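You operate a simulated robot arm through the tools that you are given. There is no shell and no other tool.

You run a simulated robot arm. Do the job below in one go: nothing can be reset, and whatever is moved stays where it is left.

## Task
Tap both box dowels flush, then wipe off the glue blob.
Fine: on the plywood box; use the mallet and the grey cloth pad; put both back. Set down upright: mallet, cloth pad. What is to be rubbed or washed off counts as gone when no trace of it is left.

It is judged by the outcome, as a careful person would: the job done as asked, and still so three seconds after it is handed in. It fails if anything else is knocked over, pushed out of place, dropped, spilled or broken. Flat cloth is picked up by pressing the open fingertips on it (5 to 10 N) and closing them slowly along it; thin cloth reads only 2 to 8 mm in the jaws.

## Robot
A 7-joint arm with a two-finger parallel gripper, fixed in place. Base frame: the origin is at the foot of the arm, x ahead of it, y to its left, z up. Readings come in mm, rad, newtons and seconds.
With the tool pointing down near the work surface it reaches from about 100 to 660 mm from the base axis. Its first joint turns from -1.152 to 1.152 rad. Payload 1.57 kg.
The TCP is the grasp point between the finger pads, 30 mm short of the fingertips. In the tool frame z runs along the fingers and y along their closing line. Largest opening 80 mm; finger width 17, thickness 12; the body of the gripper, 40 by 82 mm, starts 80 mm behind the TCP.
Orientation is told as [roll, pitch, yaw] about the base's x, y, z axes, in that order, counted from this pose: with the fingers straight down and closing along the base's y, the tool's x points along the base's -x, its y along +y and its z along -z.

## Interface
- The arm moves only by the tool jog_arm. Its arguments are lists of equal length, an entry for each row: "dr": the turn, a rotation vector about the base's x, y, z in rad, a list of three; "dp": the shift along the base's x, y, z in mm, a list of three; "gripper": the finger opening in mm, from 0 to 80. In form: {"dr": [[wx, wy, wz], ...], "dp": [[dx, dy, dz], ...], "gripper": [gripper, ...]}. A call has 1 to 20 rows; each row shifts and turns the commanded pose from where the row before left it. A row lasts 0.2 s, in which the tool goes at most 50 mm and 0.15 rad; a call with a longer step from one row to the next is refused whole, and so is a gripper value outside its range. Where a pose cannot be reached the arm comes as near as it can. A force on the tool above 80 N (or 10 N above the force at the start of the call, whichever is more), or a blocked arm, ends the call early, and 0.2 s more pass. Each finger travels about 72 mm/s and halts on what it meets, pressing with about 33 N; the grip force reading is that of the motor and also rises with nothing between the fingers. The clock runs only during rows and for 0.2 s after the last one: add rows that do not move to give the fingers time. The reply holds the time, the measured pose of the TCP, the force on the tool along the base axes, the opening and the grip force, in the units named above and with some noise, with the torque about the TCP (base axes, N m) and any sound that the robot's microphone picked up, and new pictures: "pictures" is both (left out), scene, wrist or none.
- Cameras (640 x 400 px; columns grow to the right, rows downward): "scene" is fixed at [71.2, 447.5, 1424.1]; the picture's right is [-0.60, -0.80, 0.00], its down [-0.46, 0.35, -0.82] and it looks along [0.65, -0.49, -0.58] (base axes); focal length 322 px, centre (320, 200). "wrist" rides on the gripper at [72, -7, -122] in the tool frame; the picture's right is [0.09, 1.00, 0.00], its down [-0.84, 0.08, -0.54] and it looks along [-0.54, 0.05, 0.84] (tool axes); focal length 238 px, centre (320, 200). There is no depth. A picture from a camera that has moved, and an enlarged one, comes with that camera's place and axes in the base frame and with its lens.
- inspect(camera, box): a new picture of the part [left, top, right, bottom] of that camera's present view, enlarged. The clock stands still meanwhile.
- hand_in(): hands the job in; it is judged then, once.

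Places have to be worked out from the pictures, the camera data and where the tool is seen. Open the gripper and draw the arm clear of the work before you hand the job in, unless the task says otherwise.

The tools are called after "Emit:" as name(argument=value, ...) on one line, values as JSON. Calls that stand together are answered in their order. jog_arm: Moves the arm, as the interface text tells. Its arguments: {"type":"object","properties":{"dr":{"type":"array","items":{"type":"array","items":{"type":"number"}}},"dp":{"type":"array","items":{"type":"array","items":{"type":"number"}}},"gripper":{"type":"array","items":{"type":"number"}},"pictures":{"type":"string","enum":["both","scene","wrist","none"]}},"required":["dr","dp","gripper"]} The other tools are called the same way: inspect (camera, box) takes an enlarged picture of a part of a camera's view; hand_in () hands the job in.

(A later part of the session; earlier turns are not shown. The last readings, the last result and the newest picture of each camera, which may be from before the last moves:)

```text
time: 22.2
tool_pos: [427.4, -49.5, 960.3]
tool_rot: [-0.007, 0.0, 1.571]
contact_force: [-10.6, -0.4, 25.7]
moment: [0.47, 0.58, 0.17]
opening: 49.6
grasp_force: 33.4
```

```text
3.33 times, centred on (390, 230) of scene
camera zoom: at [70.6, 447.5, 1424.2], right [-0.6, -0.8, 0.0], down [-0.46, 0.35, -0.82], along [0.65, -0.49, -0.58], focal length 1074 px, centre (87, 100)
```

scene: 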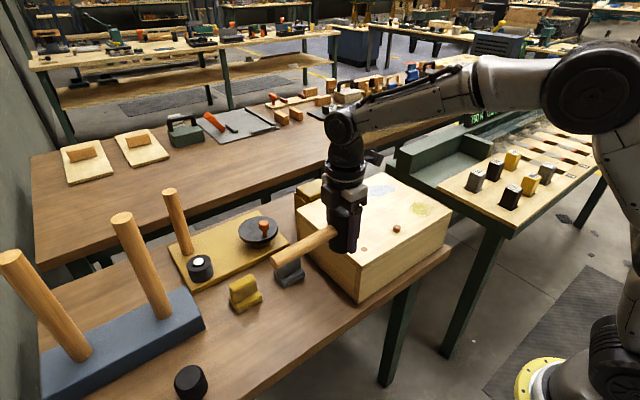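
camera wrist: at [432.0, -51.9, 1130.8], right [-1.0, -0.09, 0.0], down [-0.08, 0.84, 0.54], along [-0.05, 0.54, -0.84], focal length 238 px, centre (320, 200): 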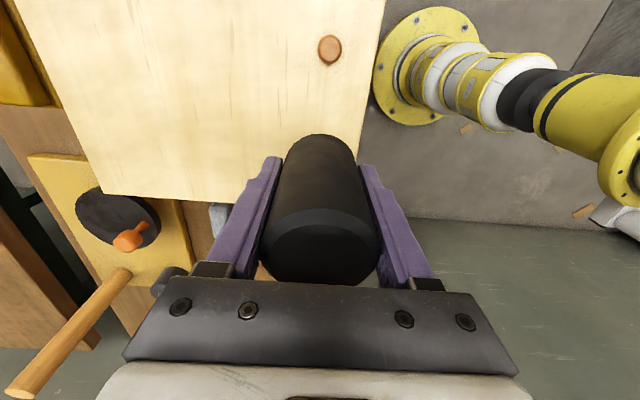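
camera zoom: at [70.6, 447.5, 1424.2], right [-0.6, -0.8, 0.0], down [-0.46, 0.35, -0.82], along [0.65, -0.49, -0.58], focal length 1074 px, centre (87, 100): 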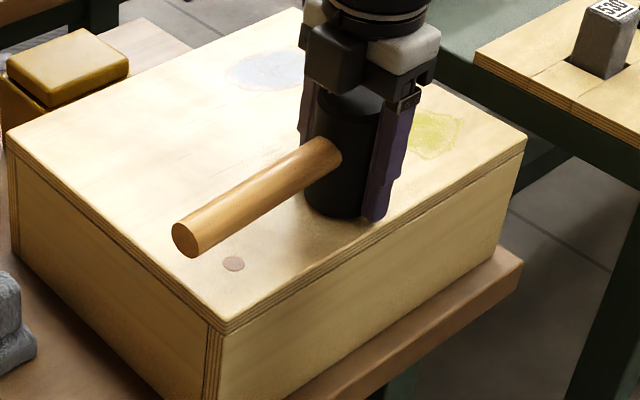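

Some 2 mm seem left. One more tap, then I look.

Emit:
jog_arm(dr=[[0, 0, 0], [0, 0, 0], [0, 0, 0]], dp=[[0, 0, 26], [0, 0, 0], [0, 0, -29]], gripper=[30, 30, 30], pictures="none")

Emit:
jog_arm(dr=[[0, 0, 0], [0, 0, 0], [0, 0, 0], [0, 0, 0], [0, 0, 0]], dp=[[0, 0, 25], [0, 0, 35], [0, 33, 0], [0, 34, 0], [0, 0, 0]], gripper=[30, 30, 30, 30, 30], pictures="wrist")

Emit:
inspect(camera="wrist", box=[310, 30, 342, 66])

Emit:
inspect(camera="scene", box=[350, 210, 420, 260])

```text
time: 23.0
tool_pos: [428.0, -49.3, 958.7]
tool_rot: [-0.011, 0.0, 1.572]
contact_force: [-7.3, -0.5, 30.4]
moment: [0.32, 0.81, -0.08]
opening: 49.4
grasp_force: 32.9
```

```text
time: 24.2
tool_pos: [425.8, 19.4, 1010.8]
tool_rot: [0.002, -0.001, 1.571]
contact_force: [0.0, 0.1, -3.4]
moment: [-0.06, 0.0, 0.01]
opening: 49.4
grasp_force: 32.4
camera wrist: at [431.8, -53.1, 1133.3], right [-1.0, -0.09, 0.0], down [-0.08, 0.84, 0.54], along [-0.05, 0.54, -0.84], focal length 238 px, centre (320, 200)
```

wrist: 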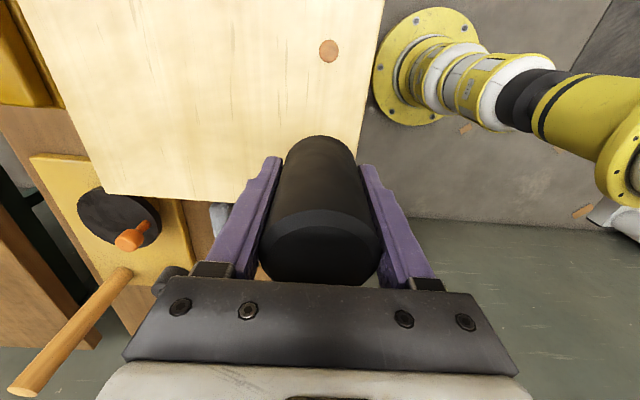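

```text
11.11 times, centred on (326, 48) of wrist
camera zoom: at [431.8, -53.1, 1133.3], right [-1.0, -0.09, 0.0], down [-0.08, 0.84, 0.54], along [-0.05, 0.54, -0.84], focal length 2648 px, centre (253, 1889)
```

zoom: 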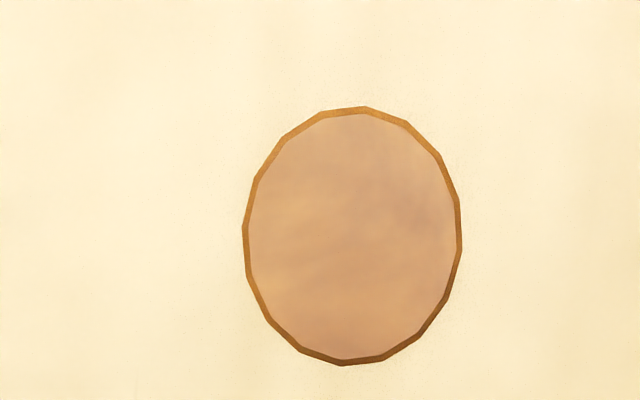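

```text
8.00 times, centred on (385, 235) of scene
camera zoom: at [71.2, 447.5, 1424.1], right [-0.6, -0.8, 0.0], down [-0.46, 0.35, -0.82], along [0.65, -0.49, -0.58], focal length 2579 px, centre (-200, -80)
```

zoom: 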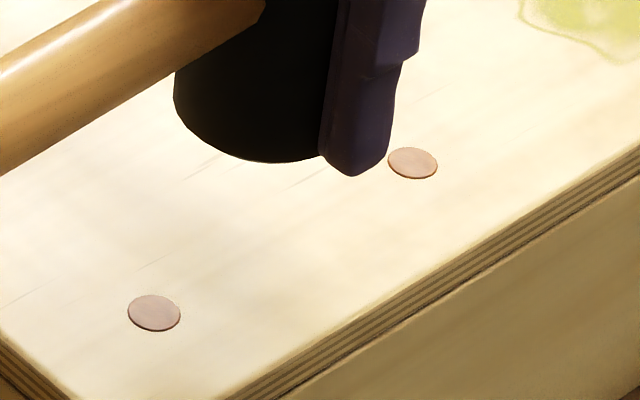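

Both dowels now show the same thin rim: both flush. I carry the mallet back over its original spot (dx +8.8, dy +145) before lowering.

Emit:
jog_arm(dr=[[0, 0, 0], [0, 0, 0], [0, 0, 0], [0, 0, 0], [0, 0, 0], [0, 0, 0], [0, 0, 0], [0, 0, 0], [0, 0, 0]], dp=[[0, 35, 0], [0, 35, 0], [4.4, 35, 0], [4.4, 30, 0], [0, 10, 0], [0, 0, -35], [0, 0, -35], [0, 0, -35], [0, 0, 0]], gripper=[30, 30, 30, 30, 30, 30, 30, 30, 30])

Emit:
inspect(camera="scene", box=[240, 200, 380, 340])

```text
time: 26.2
tool_pos: [433.3, 162.4, 906.0]
tool_rot: [0.0, 0.001, 1.57]
contact_force: [0.3, -0.4, -3.4]
moment: [-0.07, 0.02, -0.02]
opening: 49.3
grasp_force: 33.3
camera wrist: at [440.1, 89.8, 1027.5], right [-1.0, -0.09, 0.0], down [-0.08, 0.84, 0.54], along [-0.05, 0.54, -0.84], focal length 238 px, centre (320, 200)
```

scene: 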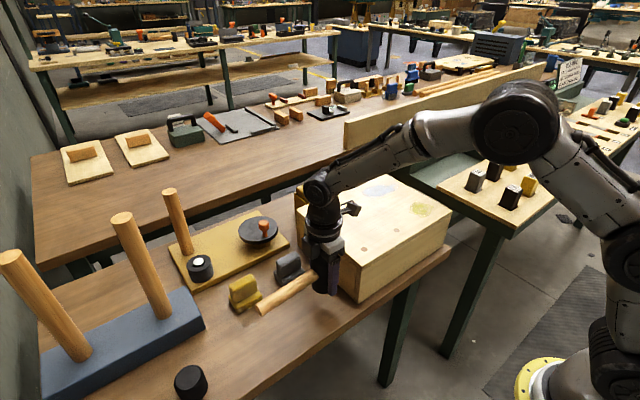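
wrist: 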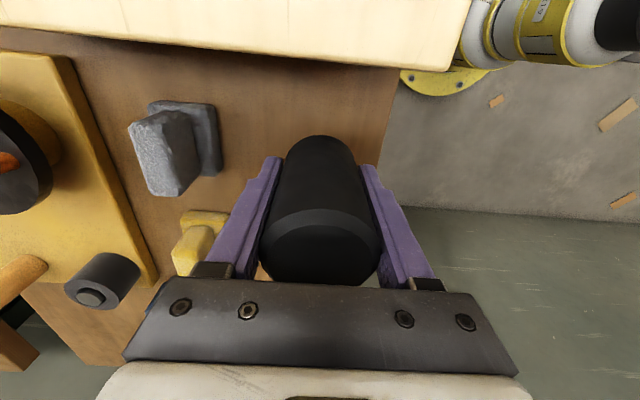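

```text
2.86 times, centred on (310, 270) of scene
camera zoom: at [71.3, 447.6, 1424.1], right [-0.6, -0.8, 0.0], down [-0.46, 0.35, -0.82], along [0.65, -0.49, -0.58], focal length 921 px, centre (349, 0)
```

zoom: 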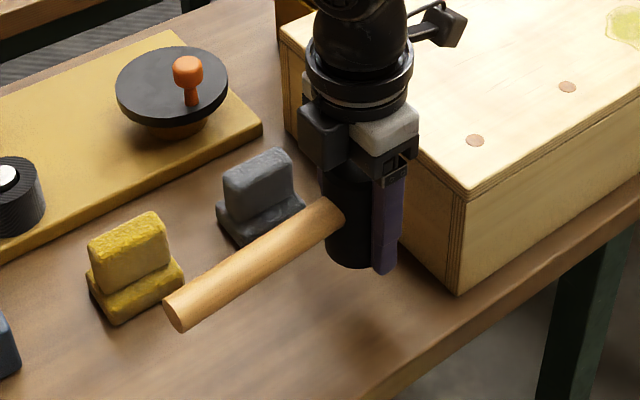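

The mallet hangs straight over its old spot. I lower it gently to just above the table.

Emit:
jog_arm(dr=[[0, 0, 0], [0, 0, 0], [0, 0, 0], [0, 0, 0], [0, 0, 0], [0, 0, 0]], dp=[[0, 0, -25], [0, 0, -20], [0, 0, -10], [0, 0, -5], [0, 0, -2], [0, 0, 0]], gripper=[30, 30, 30, 30, 30, 30], pictures="none")

Emit:
inspect(camera="scene", box=[240, 230, 380, 340])

```text
time: 27.6
tool_pos: [433.8, 164.3, 844.4]
tool_rot: [0.001, 0.001, 1.57]
contact_force: [1.0, -0.2, -4.1]
moment: [-0.09, 0.0, 0.01]
opening: 49.6
grasp_force: 32.9
```

```text
3.64 times, centred on (310, 285) of scene
camera zoom: at [71.3, 447.6, 1424.1], right [-0.6, -0.8, 0.0], down [-0.46, 0.35, -0.82], along [0.65, -0.49, -0.58], focal length 1172 px, centre (356, -109)
```

zoom: 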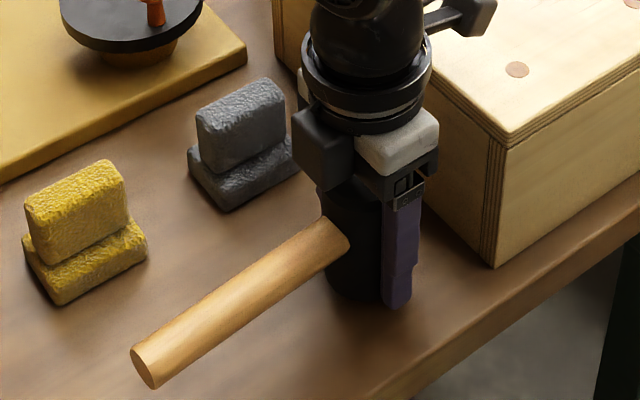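

Still hanging freely (−4 N). I go down in 1.5 mm steps to touch the table.

Emit:
jog_arm(dr=[[0, 0, 0], [0, 0, 0], [0, 0, 0]], dp=[[0, 0, -1.5], [0, 0, -1.5], [0, 0, 0]], gripper=[30, 30, 30], pictures="none")

Emit:
jog_arm(dr=[[0, 0, 0], [0, 0, 0]], dp=[[0, 0, -1.5], [0, 0, 0]], gripper=[30, 30], pictures="none")

```text
time: 28.4
tool_pos: [434.7, 161.7, 842.5]
tool_rot: [-0.001, 0.001, 1.569]
contact_force: [-0.7, -0.3, -4.1]
moment: [-0.08, -0.03, 0.0]
opening: 49.7
grasp_force: 33.4
```

```text
time: 29.0
tool_pos: [434.0, 163.9, 840.0]
tool_rot: [-0.001, -0.001, 1.571]
contact_force: [0.5, 0.3, -4.0]
moment: [-0.08, -0.02, 0.01]
opening: 49.6
grasp_force: 33.3
```

Emit:
jog_arm(dr=[[0, 0, 0], [0, 0, 0]], dp=[[0, 0, -1.5], [0, 0, 0]], gripper=[30, 30], pictures="none")

Emit:
inspect(camera="scene", box=[240, 230, 380, 340])

```text
time: 29.6
tool_pos: [434.5, 163.8, 838.1]
tool_rot: [0.001, -0.001, 1.571]
contact_force: [0.4, -0.5, -3.7]
moment: [-0.05, -0.03, 0.02]
opening: 49.6
grasp_force: 32.9
```

```text
3.64 times, centred on (310, 285) of scene
camera zoom: at [71.3, 447.6, 1424.1], right [-0.6, -0.8, 0.0], down [-0.46, 0.35, -0.82], along [0.65, -0.49, -0.58], focal length 1172 px, centre (356, -109)
```

zoom: 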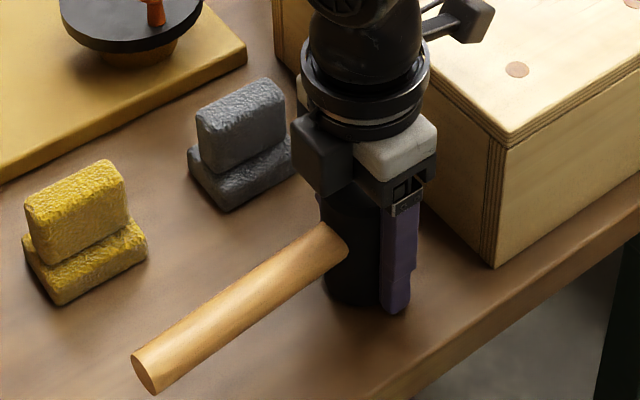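

Still no contact. I keep lowering in small steps.

Emit:
jog_arm(dr=[[0, 0, 0], [0, 0, 0]], dp=[[0, 0, -1.5], [0, 0, 0]], gripper=[30, 30], pictures="wrist")

```text
time: 30.2
tool_pos: [435.5, 164.5, 837.9]
tool_rot: [-0.001, 0.001, 1.57]
contact_force: [-1.3, -0.2, -3.5]
moment: [-0.07, -0.04, 0.0]
opening: 49.6
grasp_force: 32.7
camera wrist: at [441.9, 91.9, 958.6], right [-1.0, -0.09, 0.0], down [-0.08, 0.84, 0.54], along [-0.05, 0.54, -0.84], focal length 238 px, centre (320, 200)
```

wrist: 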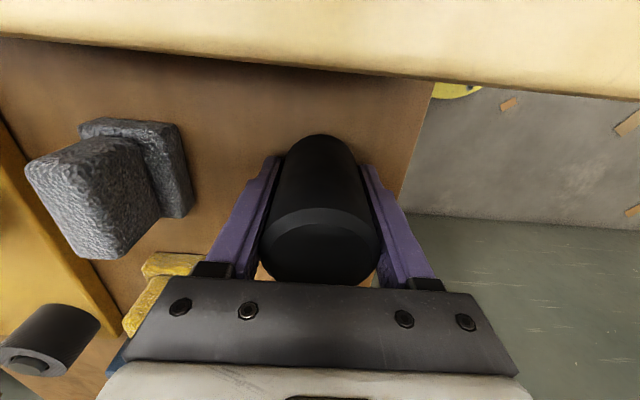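

Slip of ~12 mm puts the contact near here; I continue in 1 mm steps.

Emit:
jog_arm(dr=[[0, 0, 0], [0, 0, 0]], dp=[[0, 0, -1.2], [0, 0, 0]], gripper=[30, 30], pictures="none")

Emit:
jog_arm(dr=[[0, 0, 0], [0, 0, 0]], dp=[[0, 0, -1.2], [0, 0, 0]], gripper=[30, 30], pictures="none")

```text
time: 30.8
tool_pos: [434.2, 164.4, 836.2]
tool_rot: [0.0, -0.001, 1.571]
contact_force: [-0.4, -1.5, -4.0]
moment: [-0.06, 0.0, 0.0]
opening: 49.7
grasp_force: 33.2
```

```text
time: 31.4
tool_pos: [434.8, 163.4, 833.0]
tool_rot: [-0.001, 0.001, 1.572]
contact_force: [-0.2, 0.4, -3.1]
moment: [-0.07, -0.04, 0.02]
opening: 49.5
grasp_force: 32.4
```

Emit:
jog_arm(dr=[[0, 0, 0], [0, 0, 0]], dp=[[0, 0, -1.2], [0, 0, 0]], gripper=[30, 30], pictures="none")

Emit:
inspect(camera="scene", box=[240, 230, 380, 340])

```text
time: 32.0
tool_pos: [436.0, 163.4, 833.4]
tool_rot: [-0.001, 0.0, 1.572]
contact_force: [-5.2, -2.7, 8.7]
moment: [0.07, 0.18, 0.15]
opening: 49.7
grasp_force: 33.2
```

```text
3.64 times, centred on (310, 285) of scene
camera zoom: at [71.0, 447.4, 1424.2], right [-0.6, -0.8, 0.0], down [-0.46, 0.35, -0.82], along [0.65, -0.49, -0.58], focal length 1172 px, centre (356, -109)
```

zoom: 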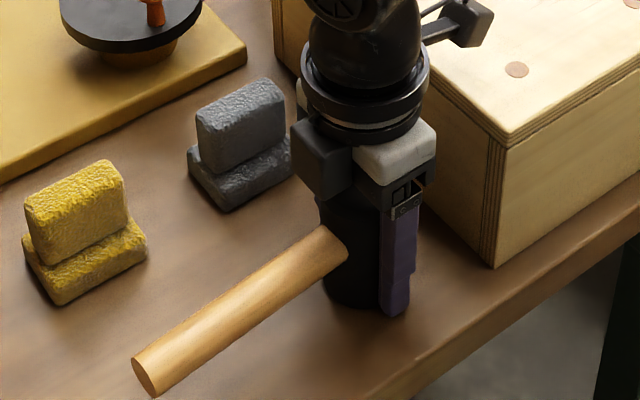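

Contact with the table (≈9 N net). I open the fingers gently to let the mallet stand.

Emit:
jog_arm(dr=[[0, 0, 0], [0, 0, 0], [0, 0, 0], [0, 0, 0], [0, 0, 0]], dp=[[0, 0, 0.6], [0, 0, 0], [0, 0, 0], [0, 0, 0], [0, 0, 0]], gripper=[48, 52, 60, 70, 80])

Emit:
inspect(camera="scene", box=[240, 230, 380, 340])

```text
time: 33.2
tool_pos: [434.8, 164.0, 832.7]
tool_rot: [0.0, -0.001, 1.571]
contact_force: [0.4, -0.1, 0.2]
moment: [0.02, 0.02, 0.01]
opening: 79.7
grasp_force: 0.1
camera wrist: at [442.0, 91.3, 956.1], right [-1.0, -0.09, 0.0], down [-0.08, 0.84, 0.54], along [-0.05, 0.54, -0.84], focal length 238 px, centre (320, 200)
```

scene: 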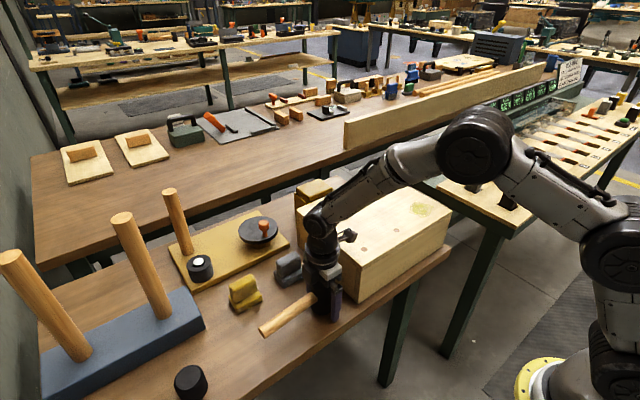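
wrist: 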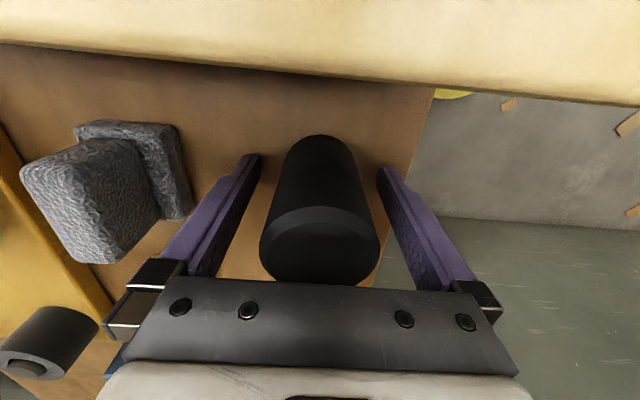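

```text
3.64 times, centred on (310, 285) of scene
camera zoom: at [71.2, 447.5, 1424.1], right [-0.6, -0.8, 0.0], down [-0.46, 0.35, -0.82], along [0.65, -0.49, -0.58], focal length 1172 px, centre (356, -109)
```

zoom: 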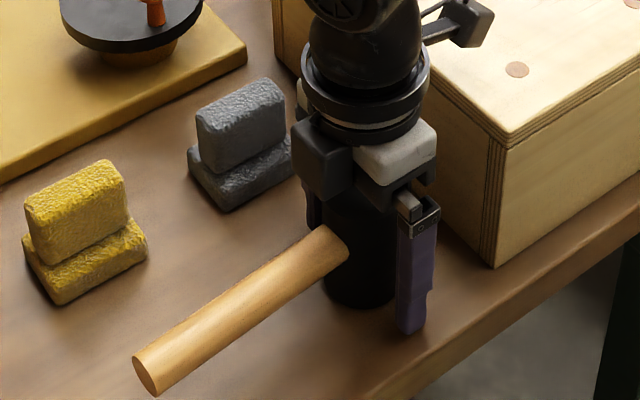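

The mallet stands upright by itself. I raise the open gripper straight up and move over the grey pad to view it.

Emit:
jog_arm(dr=[[0, 0, 0], [0, 0, 0], [0, 0, 0], [0, 0, 0], [0, 0, 0], [0, 0, 0], [0, 0, 0], [0, 0, 0], [0, 0, 0]], dp=[[0, 0, 20], [0, 0, 40], [0, 0, 40], [0, 0, 40], [0, 0, 30], [40, 0, 0], [40, 0, 0], [40, 0, 0], [0, 0, 0]], gripper=[80, 80, 80, 80, 80, 80, 80, 80, 80])

Emit:
inspect(camera="wrist", box=[220, 60, 420, 185])

Emit:
inspect(camera="scene", box=[220, 230, 360, 340])

```text
time: 35.2
tool_pos: [553.6, 163.2, 1004.6]
tool_rot: [-0.002, 0.0, 1.572]
contact_force: [-0.4, -0.3, 0.0]
moment: [0.0, 0.02, -0.02]
opening: 80.1
grasp_force: 0.0
camera wrist: at [560.3, 90.3, 1125.5], right [-1.0, -0.09, 0.0], down [-0.08, 0.84, 0.54], along [-0.05, 0.54, -0.84], focal length 238 px, centre (320, 200)
```

scene: 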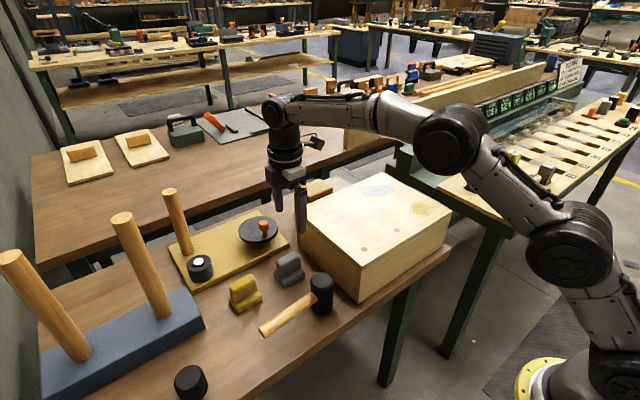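
wrist: 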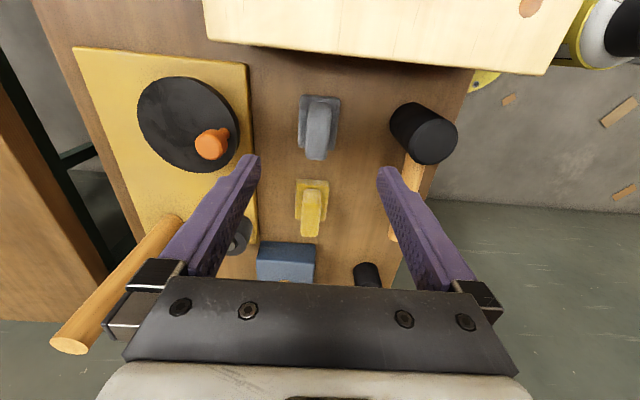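

```text
3.20 times, centred on (320, 122) of wrist
camera zoom: at [560.3, 90.3, 1125.5], right [-1.0, -0.09, 0.0], down [-0.08, 0.84, 0.54], along [-0.05, 0.54, -0.84], focal length 763 px, centre (320, 448)
```

zoom: 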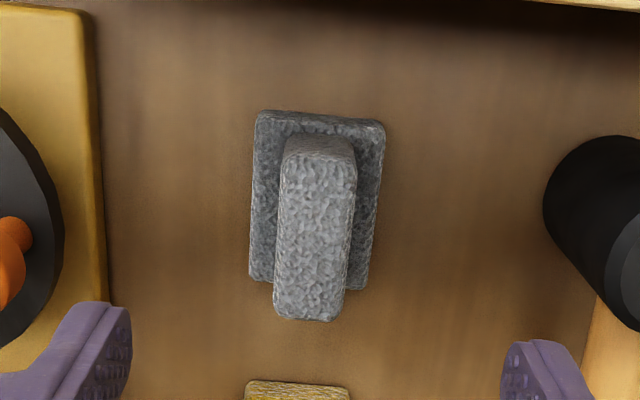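

```text
3.64 times, centred on (290, 285) of scene
camera zoom: at [71.2, 447.5, 1424.1], right [-0.6, -0.8, 0.0], down [-0.46, 0.35, -0.82], along [0.65, -0.49, -0.58], focal length 1172 px, centre (429, -109)
```

zoom: 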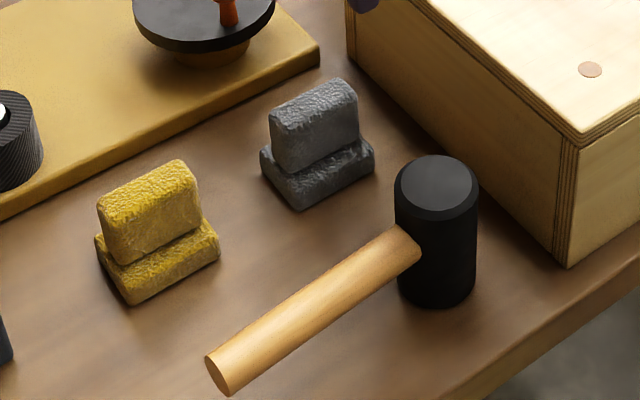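

The pad's base is ~52×65 mm centred near (554.5, 177), with an upright ridge ~27 mm wide (x) and ~58 mm long (y), top z≈850. I centre over it and come down most of the way.

Emit:
jog_arm(dr=[[0, 0, 0], [0, 0, 0], [0, 0, 0], [0, 0, 0], [0, 0, 0]], dp=[[1, 14, 0], [0, 0, -40], [0, 0, -40], [0, 0, -35], [0, 0, 0]], gripper=[80, 80, 80, 80, 80])

Emit:
inspect(camera="wrist", box=[220, 80, 420, 290])

Emit:
inspect(camera="scene", box=[240, 200, 340, 310])

```text
time: 36.4
tool_pos: [553.3, 177.2, 887.8]
tool_rot: [0.0, 0.001, 1.572]
contact_force: [-0.4, -1.4, -0.3]
moment: [0.0, -0.03, -0.04]
opening: 80.1
grasp_force: 0.0
camera wrist: at [560.5, 105.6, 1010.7], right [-1.0, -0.09, 0.0], down [-0.08, 0.84, 0.54], along [-0.05, 0.54, -0.84], focal length 238 px, centre (320, 200)
```

scene: 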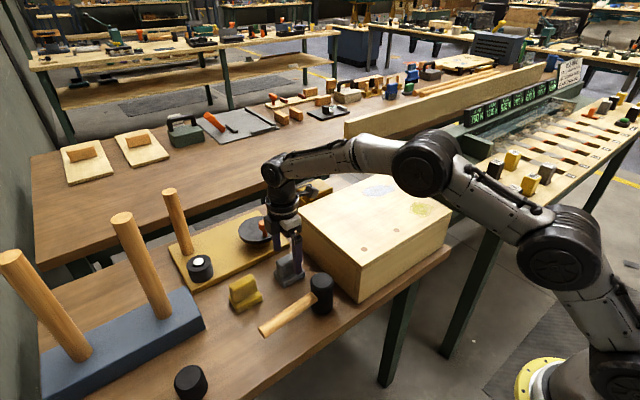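
wrist: 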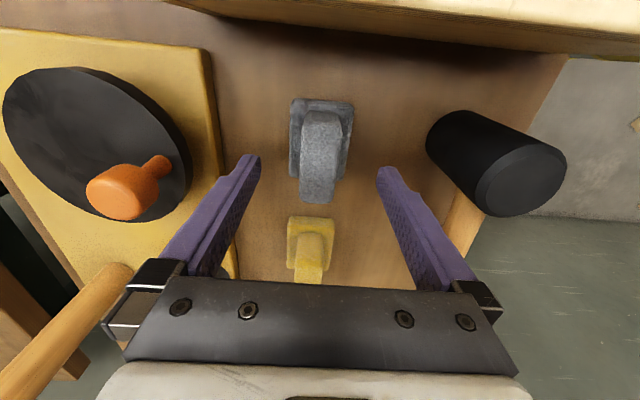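

```text
1.90 times, centred on (320, 185) of wrist
camera zoom: at [560.5, 105.6, 1010.7], right [-1.0, -0.09, 0.0], down [-0.08, 0.84, 0.54], along [-0.05, 0.54, -0.84], focal length 454 px, centre (320, 229)
```

zoom: 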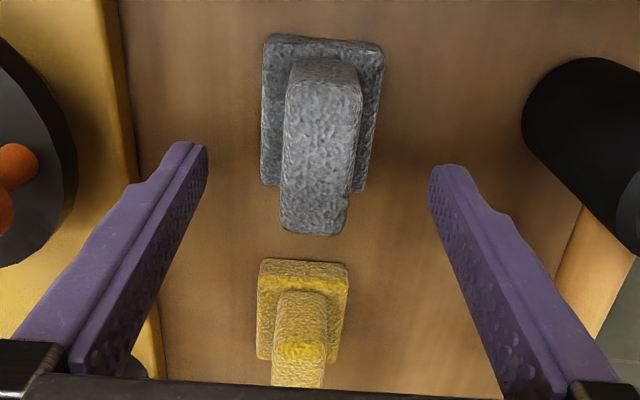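

```text
3.64 times, centred on (290, 255) of scene
camera zoom: at [71.2, 447.5, 1424.1], right [-0.6, -0.8, 0.0], down [-0.46, 0.35, -0.82], along [0.65, -0.49, -0.58], focal length 1172 px, centre (429, 0)
```

zoom: 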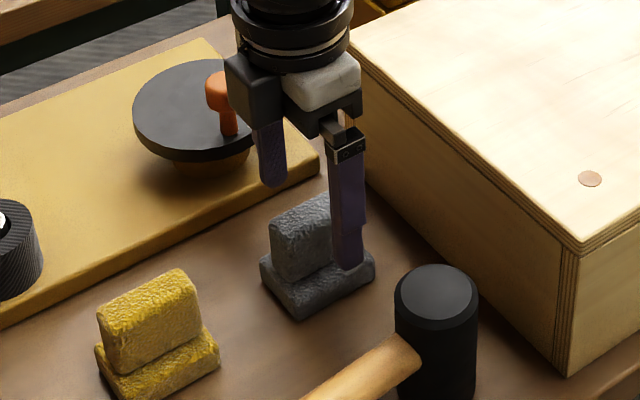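

Ridge top refined to z≈862; base top ≈810. I shift +2 mm in x and descend to TCP z≈852 so the fingertips stop above the base.

Emit:
jog_arm(dr=[[0, 0, 0], [0, 0, 0], [0, 0, 0], [0, 0, 0]], dp=[[2, -1, -15], [0, 0, -12], [0, 0, -9], [0, 0, 0]], gripper=[80, 80, 80, 80])

Emit:
inspect(camera="scene", box=[240, 200, 340, 310])

```text
time: 37.4
tool_pos: [557.6, 177.3, 853.8]
tool_rot: [-0.002, -0.002, 1.57]
contact_force: [-0.7, 0.3, -0.2]
moment: [-0.05, 0.03, -0.06]
opening: 80.1
grasp_force: 0.0
camera wrist: at [563.2, 104.9, 975.0], right [-1.0, -0.09, 0.0], down [-0.08, 0.84, 0.54], along [-0.05, 0.54, -0.84], focal length 238 px, centre (320, 200)
```

scene: 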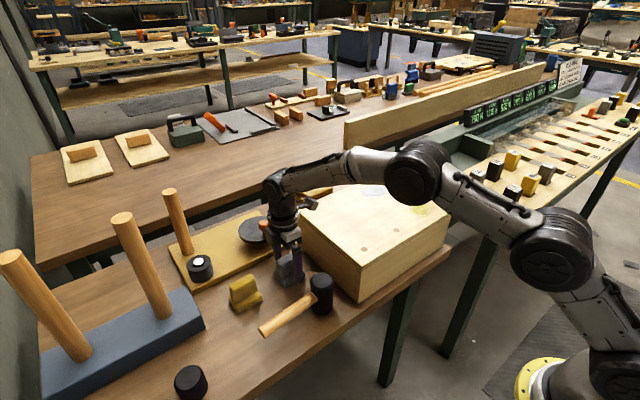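
wrist: 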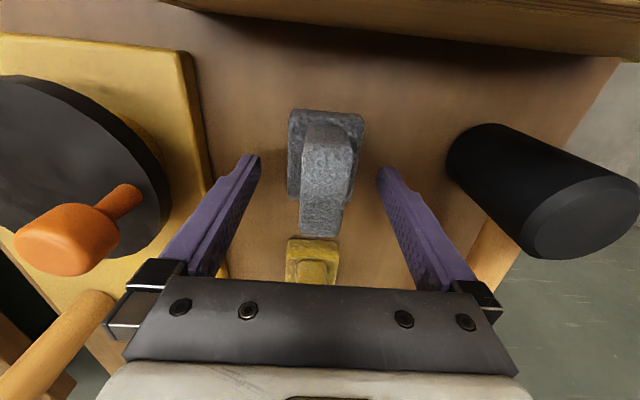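

```text
3.64 times, centred on (290, 255) of scene
camera zoom: at [71.2, 447.5, 1424.1], right [-0.6, -0.8, 0.0], down [-0.46, 0.35, -0.82], along [0.65, -0.49, -0.58], focal length 1172 px, centre (429, 0)
```

zoom: 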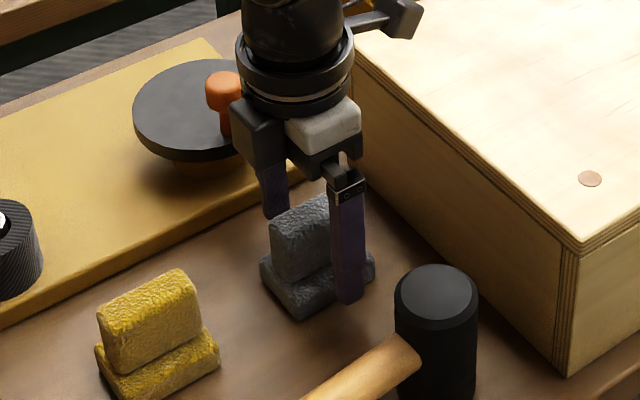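

Fingers are on both sides of the ridge, clear of the base. I close them slowly.

Emit:
jog_arm(dr=[[0, 0, 0], [0, 0, 0], [0, 0, 0], [0, 0, 0], [0, 0, 0], [0, 0, 0], [0, 0, 0], [0, 0, 0]], dp=[[0, 0, 0], [0, 0, 0], [0, 0, 0], [0, 0, 0], [0, 0, 0], [0, 0, 0], [0, 0, 0], [0, 0, 0]], gripper=[68, 56, 46, 38, 32, 26, 18, 12], pictures="wrist")

Emit:
inspect(camera="scene", box=[240, 200, 340, 310])

```text
time: 39.2
tool_pos: [557.8, 177.4, 852.7]
tool_rot: [-0.001, 0.0, 1.57]
contact_force: [0.3, 0.1, 0.2]
moment: [0.01, 0.01, -0.01]
opening: 25.3
grasp_force: 33.2
camera wrist: at [563.2, 105.0, 975.2], right [-1.0, -0.09, 0.0], down [-0.08, 0.84, 0.54], along [-0.05, 0.54, -0.84], focal length 238 px, centre (320, 200)
```

wrist: 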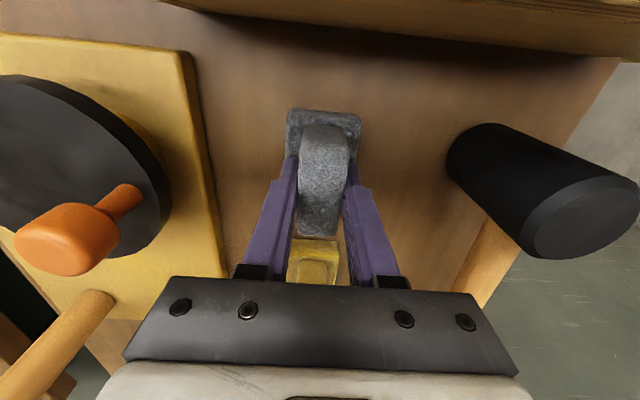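

```text
3.64 times, centred on (290, 255) of scene
camera zoom: at [71.2, 447.5, 1424.1], right [-0.6, -0.8, 0.0], down [-0.46, 0.35, -0.82], along [0.65, -0.49, -0.58], focal length 1172 px, centre (429, 0)
```

zoom: 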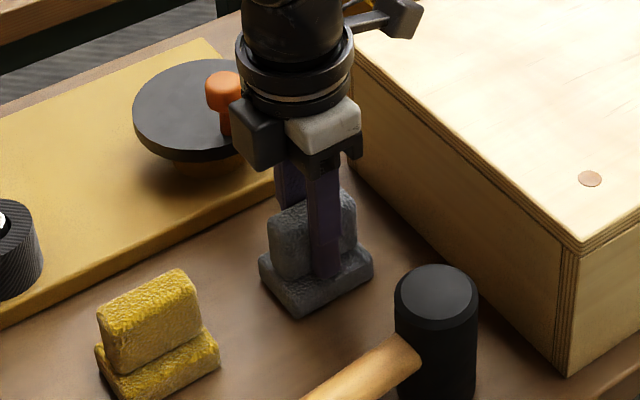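

Pad gripped at 25.3 mm. I lift it straight up above the box height.

Emit:
jog_arm(dr=[[0, 0, 0], [0, 0, 0], [0, 0, 0], [0, 0, 0], [0, 0, 0], [0, 0, 0]], dp=[[0, 0, 7], [0, 0, 25], [0, 0, 40], [0, 0, 45], [0, 0, 40], [0, 0, 0]], gripper=[12, 12, 12, 12, 12, 12])

Emit:
inspect(camera="scene", box=[220, 160, 360, 270])

```text
time: 40.6
tool_pos: [557.6, 176.6, 1007.7]
tool_rot: [-0.001, 0.0, 1.571]
contact_force: [-0.4, 0.2, -0.4]
moment: [-0.01, 0.04, 0.03]
opening: 25.3
grasp_force: 32.7
camera wrist: at [562.9, 104.3, 1129.3], right [-1.0, -0.09, 0.0], down [-0.08, 0.84, 0.54], along [-0.05, 0.54, -0.84], focal length 238 px, centre (320, 200)
```

scene: 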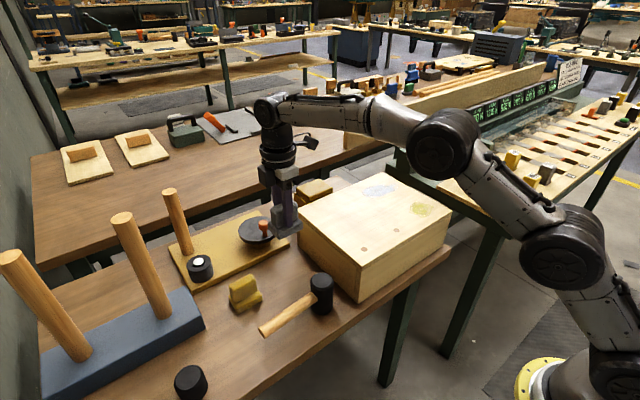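
wrist: 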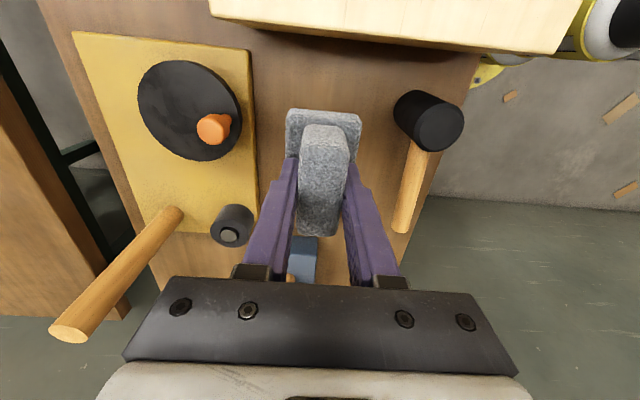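

```text
3.64 times, centred on (290, 215) of scene
camera zoom: at [71.2, 447.5, 1424.1], right [-0.6, -0.8, 0.0], down [-0.46, 0.35, -0.82], along [0.65, -0.49, -0.58], focal length 1172 px, centre (429, 146)
```

zoom: 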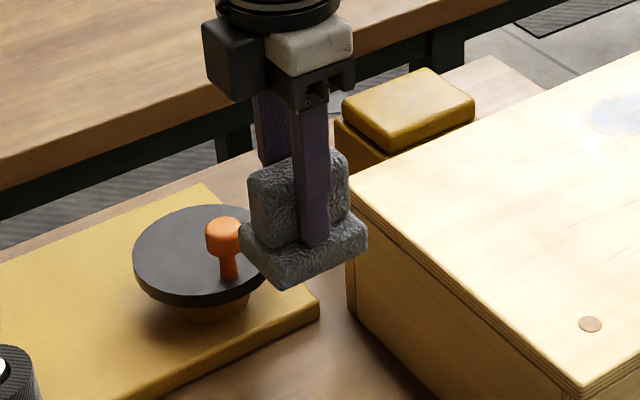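

Pad is held securely, bottom well above the box. I carry it over the box to a spot from which the camera looks down on the yellow blob.

Emit:
jog_arm(dr=[[0, 0, 0], [0, 0, 0], [0, 0, 0], [0, 0, 0], [0, 0, 0], [0, 0, 0], [0, 0, 0], [0, 0, 0], [0, 0, 0]], dp=[[0, -20, 5], [-12, -37, 5], [-16, -40, 0], [-16, -40, 0], [-16, -40, 0], [-16, -40, 0], [-16, -40, 0], [-15, -20, 0], [0, 0, 0]], gripper=[12, 12, 12, 12, 12, 12, 12, 12, 12])

Emit:
inspect(camera="wrist", box=[200, 0, 440, 150])

```text
time: 42.6
tool_pos: [449.8, -101.4, 1016.2]
tool_rot: [-0.001, -0.002, 1.57]
contact_force: [-0.1, 0.3, -1.2]
moment: [-0.02, -0.02, 0.0]
opening: 25.2
grasp_force: 32.7
camera wrist: at [456.5, -172.9, 1138.3], right [-1.0, -0.09, 0.0], down [-0.08, 0.84, 0.54], along [-0.05, 0.54, -0.84], focal length 238 px, centre (320, 200)
```

scene: 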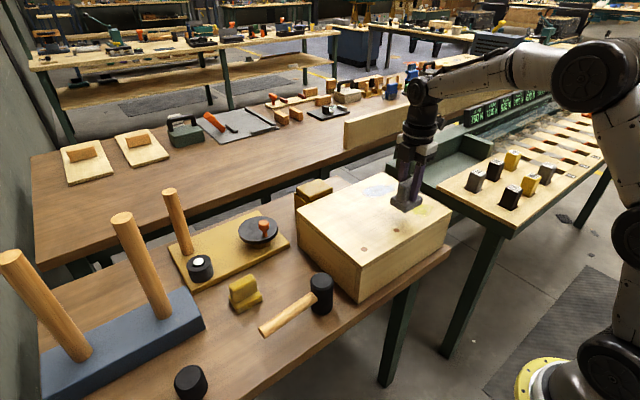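
wrist: 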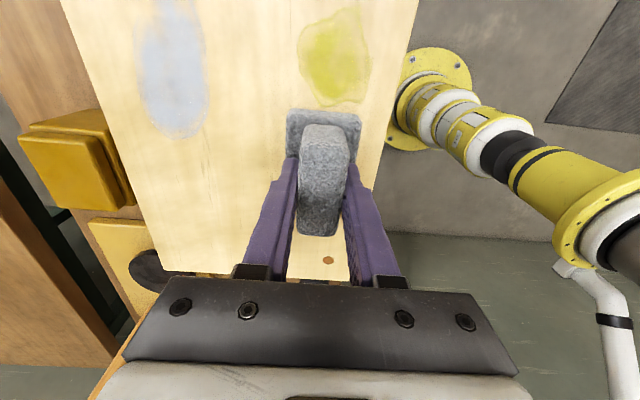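

```text
2.67 times, centred on (320, 75) of wrist
camera zoom: at [456.5, -172.9, 1138.3], right [-1.0, -0.09, 0.0], down [-0.08, 0.84, 0.54], along [-0.05, 0.54, -0.84], focal length 636 px, centre (320, 533)
```

zoom: 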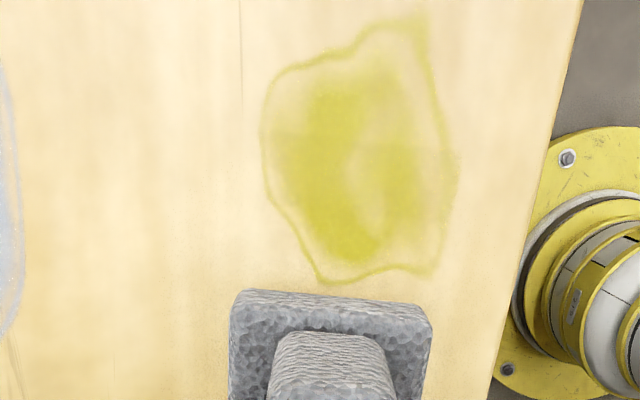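

The blob spans about x 412–475, y −199…−127, well away from the bluish patch. I centre the pad over it and lower toward the surface.

Emit:
jog_arm(dr=[[0, 0, 0], [0, 0, 0], [0, 0, 0], [0, 0, 0], [0, 0, 0], [0, 0, 0], [0, 0, 0]], dp=[[-3, -30, 0], [-3, -30, 0], [0, 0, -20], [0, 0, -15], [0, 0, -6], [0, 0, -2], [0, 0, 0]], gripper=[12, 12, 12, 12, 12, 12, 12])

Emit:
inspect(camera="scene", box=[350, 150, 470, 260])

```text
time: 44.2
tool_pos: [445.1, -159.8, 978.8]
tool_rot: [-0.004, -0.001, 1.571]
contact_force: [-4.1, 4.9, 13.2]
moment: [0.23, 0.33, -0.08]
opening: 25.5
grasp_force: 33.1
camera wrist: at [451.1, -231.7, 1100.1], right [-1.0, -0.09, 0.0], down [-0.08, 0.84, 0.54], along [-0.05, 0.54, -0.84], focal length 238 px, centre (320, 200)
```

scene: 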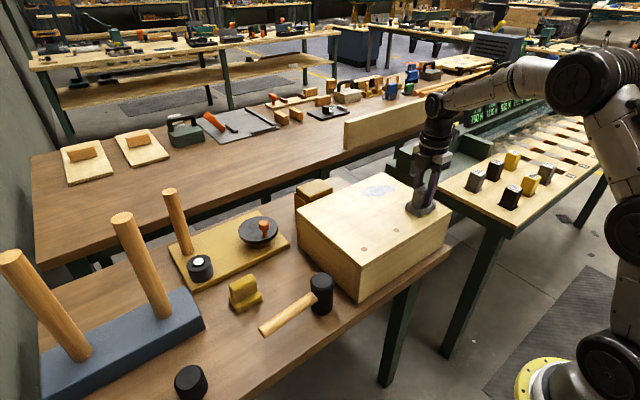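
wrist: 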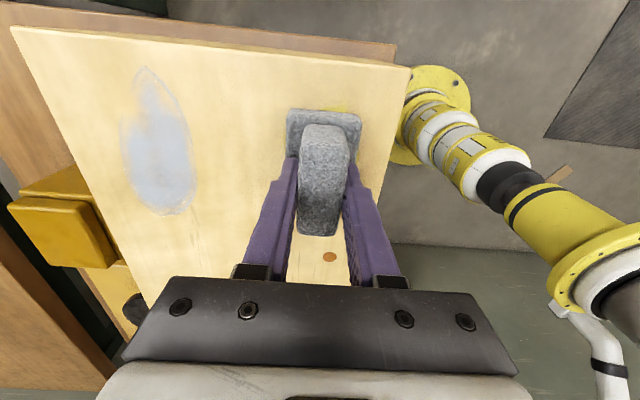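

```text
3.64 times, centred on (410, 205) of scene
camera zoom: at [70.9, 447.8, 1424.1], right [-0.6, -0.8, 0.0], down [-0.46, 0.35, -0.82], along [0.65, -0.49, -0.58], focal length 1172 px, centre (-7, 182)
```

zoom: 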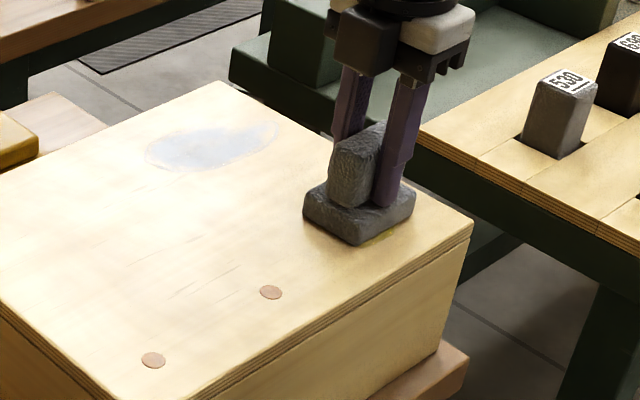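

The pad presses with ~13 N on the blob. I start rubbing with strokes along y, keeping on the box top.

Emit:
jog_arm(dr=[[0, 0, 0], [0, 0, 0], [0, 0, 0], [0, 0, 0], [0, 0, 0], [0, 0, 0], [0, 0, 0], [0, 0, 0], [0, 0, 0], [0, 0, 0], [0, 0, 0], [0, 0, 0]], dp=[[0, -15, 0], [0, -15, 0], [0, 15, 0], [0, 15, 0], [0, 15, 0], [0, 15, 0], [0, -15, 0], [0, -15, 0], [0, -15, 0], [0, -15, 0], [0, 15, 0], [0, 15, 0]], gripper=[12, 12, 12, 12, 12, 12, 12, 12, 12, 12, 12, 12])

Emit:
inspect(camera="scene", box=[350, 150, 470, 260])

```text
time: 46.8
tool_pos: [445.3, -161.4, 978.2]
tool_rot: [0.0, 0.0, 1.569]
contact_force: [-0.2, -1.3, 2.9]
moment: [-0.05, 0.06, 0.02]
opening: 25.5
grasp_force: 32.9
camera wrist: at [450.6, -233.2, 1100.1], right [-1.0, -0.09, 0.0], down [-0.08, 0.84, 0.54], along [-0.05, 0.54, -0.84], focal length 238 px, centre (320, 200)
```

scene: 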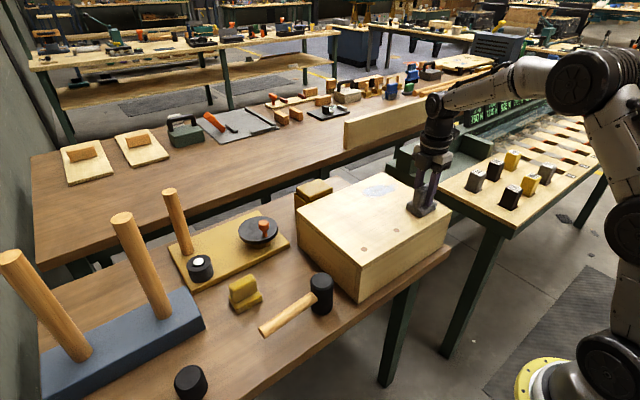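
wrist: 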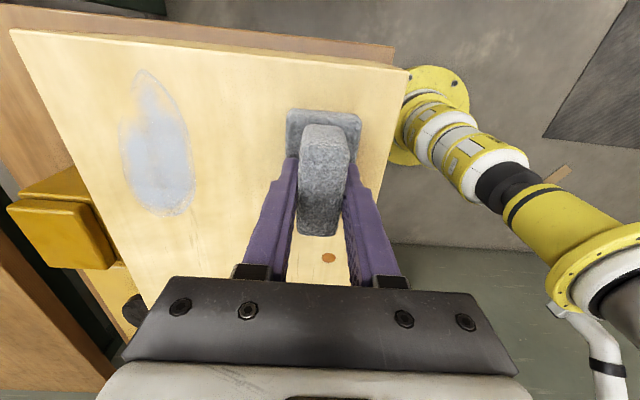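

```text
3.64 times, centred on (410, 205) of scene
camera zoom: at [71.2, 447.5, 1424.1], right [-0.6, -0.8, 0.0], down [-0.46, 0.35, -0.82], along [0.65, -0.49, -0.58], focal length 1172 px, centre (-7, 182)
```

zoom: 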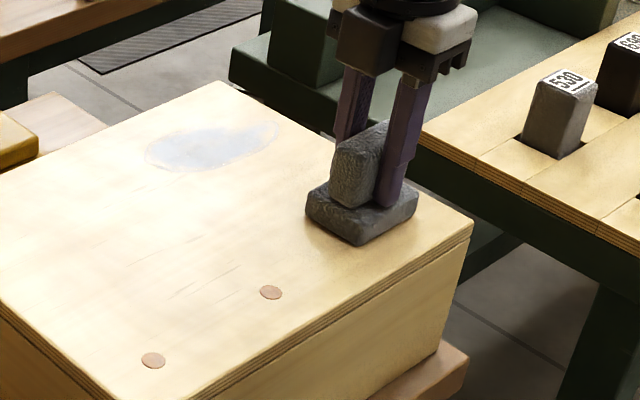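

The glue seen around the pad edge has vanished. I press ~1 mm more and rub along the two sides (x≈428 and x≈460).

Emit:
jog_arm(dr=[[0, 0, 0], [0, 0, 0], [0, 0, 0], [0, 0, 0], [0, 0, 0], [0, 0, 0], [0, 0, 0], [0, 0, 0], [0, 0, 0], [0, 0, 0], [0, 0, 0], [0, 0, 0], [0, 0, 0], [0, 0, 0], [0, 0, 0], [0, 0, 0], [0, 0, 0]], dp=[[-7, 0, -0.8], [-8, 0, 0], [0, -15, 0], [0, -13, 0], [0, 15, 0], [0, 15, 0], [0, 15, 0], [0, 13, 0], [15, 0, 0], [17, 0, 0], [0, -15, 0], [0, -15, 0], [0, -15, 0], [0, -13, 0], [0, 15, 0], [0, 13, 0], [-15, 0, 0]], gripper=[12, 12, 12, 12, 12, 12, 12, 12, 12, 12, 12, 12, 12, 12, 12, 12, 12], pictures="wrist")

```text
time: 50.4
tool_pos: [451.0, -159.6, 976.4]
tool_rot: [-0.011, 0.003, 1.57]
contact_force: [11.5, 2.2, 21.7]
moment: [0.04, -0.11, 0.01]
opening: 25.8
grasp_force: 33.2
camera wrist: at [455.0, -232.1, 1099.9], right [-1.0, -0.09, -0.01], down [-0.08, 0.84, 0.54], along [-0.04, 0.54, -0.84], focal length 238 px, centre (320, 200)
```

wrist: 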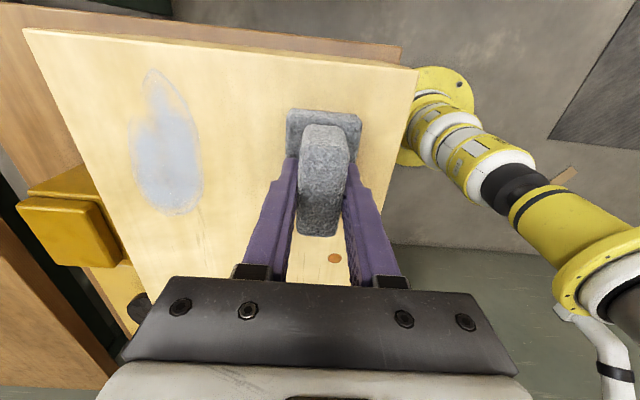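

I lift the pad and move aside to +y to check the wiped surface.

Emit:
jog_arm(dr=[[0, 0, 0], [0, 0, 0], [0, 0, 0], [0, 0, 0], [0, 0, 0]], dp=[[0, 0, 15], [0, 0, 28], [0, 30, 0], [0, 30, 0], [0, 0, 0]], gripper=[12, 12, 12, 12, 12])

Emit:
inspect(camera="wrist", box=[120, 0, 440, 150])

Emit:
inspect(camera="wrist", box=[270, 0, 400, 110])

Emit:
inspect(camera="scene", box=[390, 185, 460, 240])

```text
time: 51.6
tool_pos: [447.9, -99.0, 1018.3]
tool_rot: [0.001, 0.001, 1.571]
contact_force: [0.5, 0.1, -0.9]
moment: [0.01, 0.01, -0.01]
opening: 25.2
grasp_force: 32.9
camera wrist: at [454.5, -171.7, 1140.9], right [-1.0, -0.09, 0.0], down [-0.08, 0.84, 0.54], along [-0.05, 0.54, -0.84], focal length 238 px, centre (320, 200)
```

scene: 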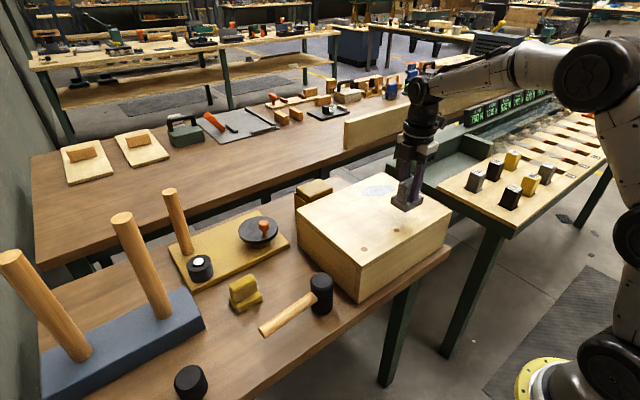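
wrist: 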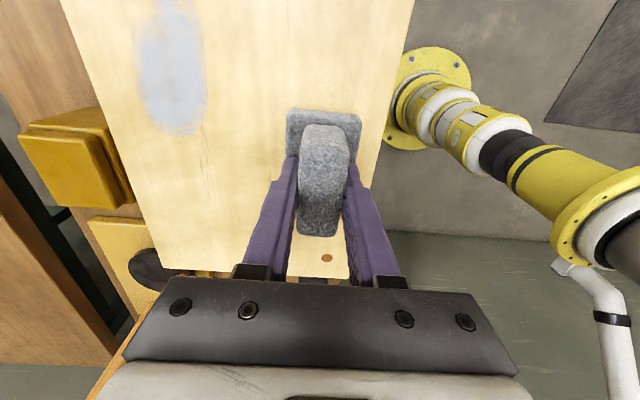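

```text
2.00 times, centred on (280, 75) of wrist
camera zoom: at [454.5, -171.7, 1140.9], right [-1.0, -0.09, 0.0], down [-0.08, 0.84, 0.54], along [-0.05, 0.54, -0.84], focal length 477 px, centre (400, 450)
```

zoom: 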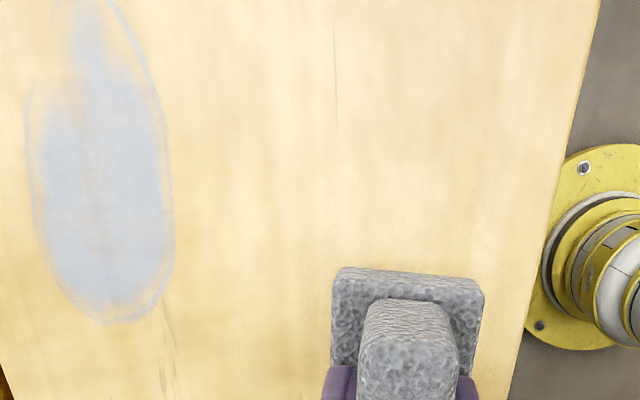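

```text
3.64 times, centred on (335, 55) of wrist
camera zoom: at [454.5, -171.7, 1140.9], right [-1.0, -0.09, 0.0], down [-0.08, 0.84, 0.54], along [-0.05, 0.54, -0.84], focal length 867 px, centre (266, 727)
```

zoom: 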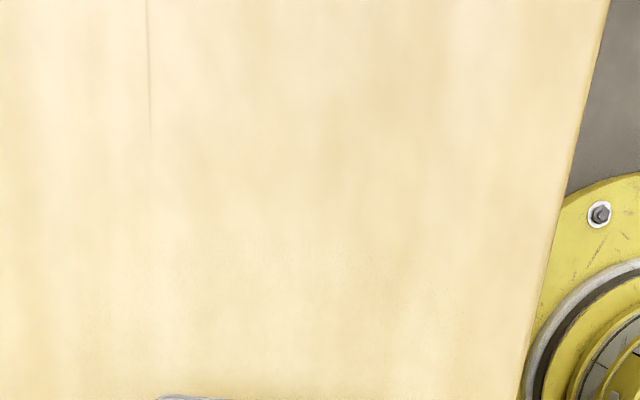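

```text
7.27 times, centred on (425, 212) of scene
camera zoom: at [71.2, 447.5, 1424.1], right [-0.6, -0.8, 0.0], down [-0.46, 0.35, -0.82], along [0.65, -0.49, -0.58], focal length 2344 px, centre (-444, 109)
```

zoom: 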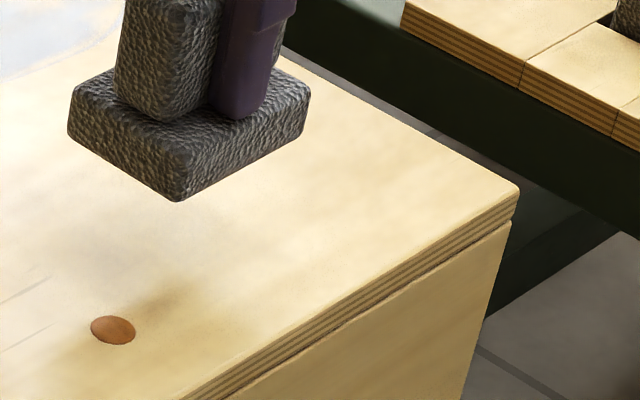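

The yellow blob is gone without trace. To be sure I picked the right patch, I take a close look at the bluish one as well.

Emit:
inspect(camera="wrist", box=[120, 0, 230, 145])

Emit:
inspect(camera="scene", box=[350, 170, 410, 210])

```text
2.76 times, centred on (175, 72) of wrist
camera zoom: at [454.5, -171.7, 1140.9], right [-1.0, -0.09, 0.0], down [-0.08, 0.84, 0.54], along [-0.05, 0.54, -0.84], focal length 658 px, centre (720, 552)
```

zoom: 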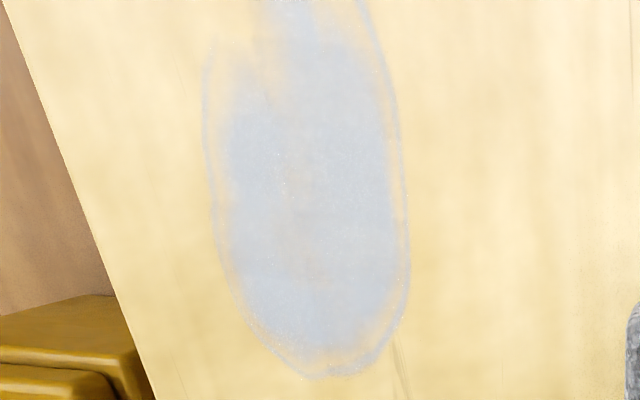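

```text
10.00 times, centred on (380, 190) of scene
camera zoom: at [71.2, 447.5, 1424.1], right [-0.6, -0.8, 0.0], down [-0.46, 0.35, -0.82], along [0.65, -0.49, -0.58], focal length 3223 px, centre (-280, 300)
```

zoom: 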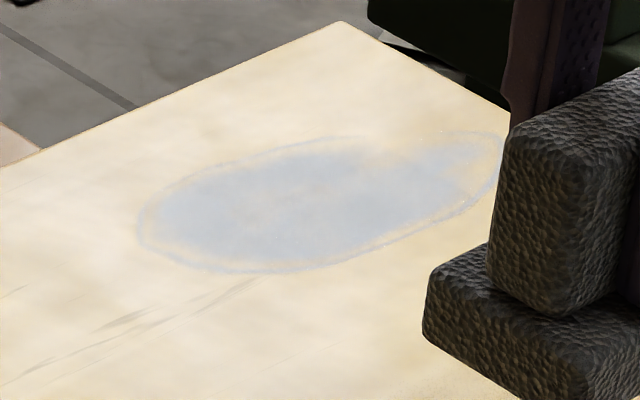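

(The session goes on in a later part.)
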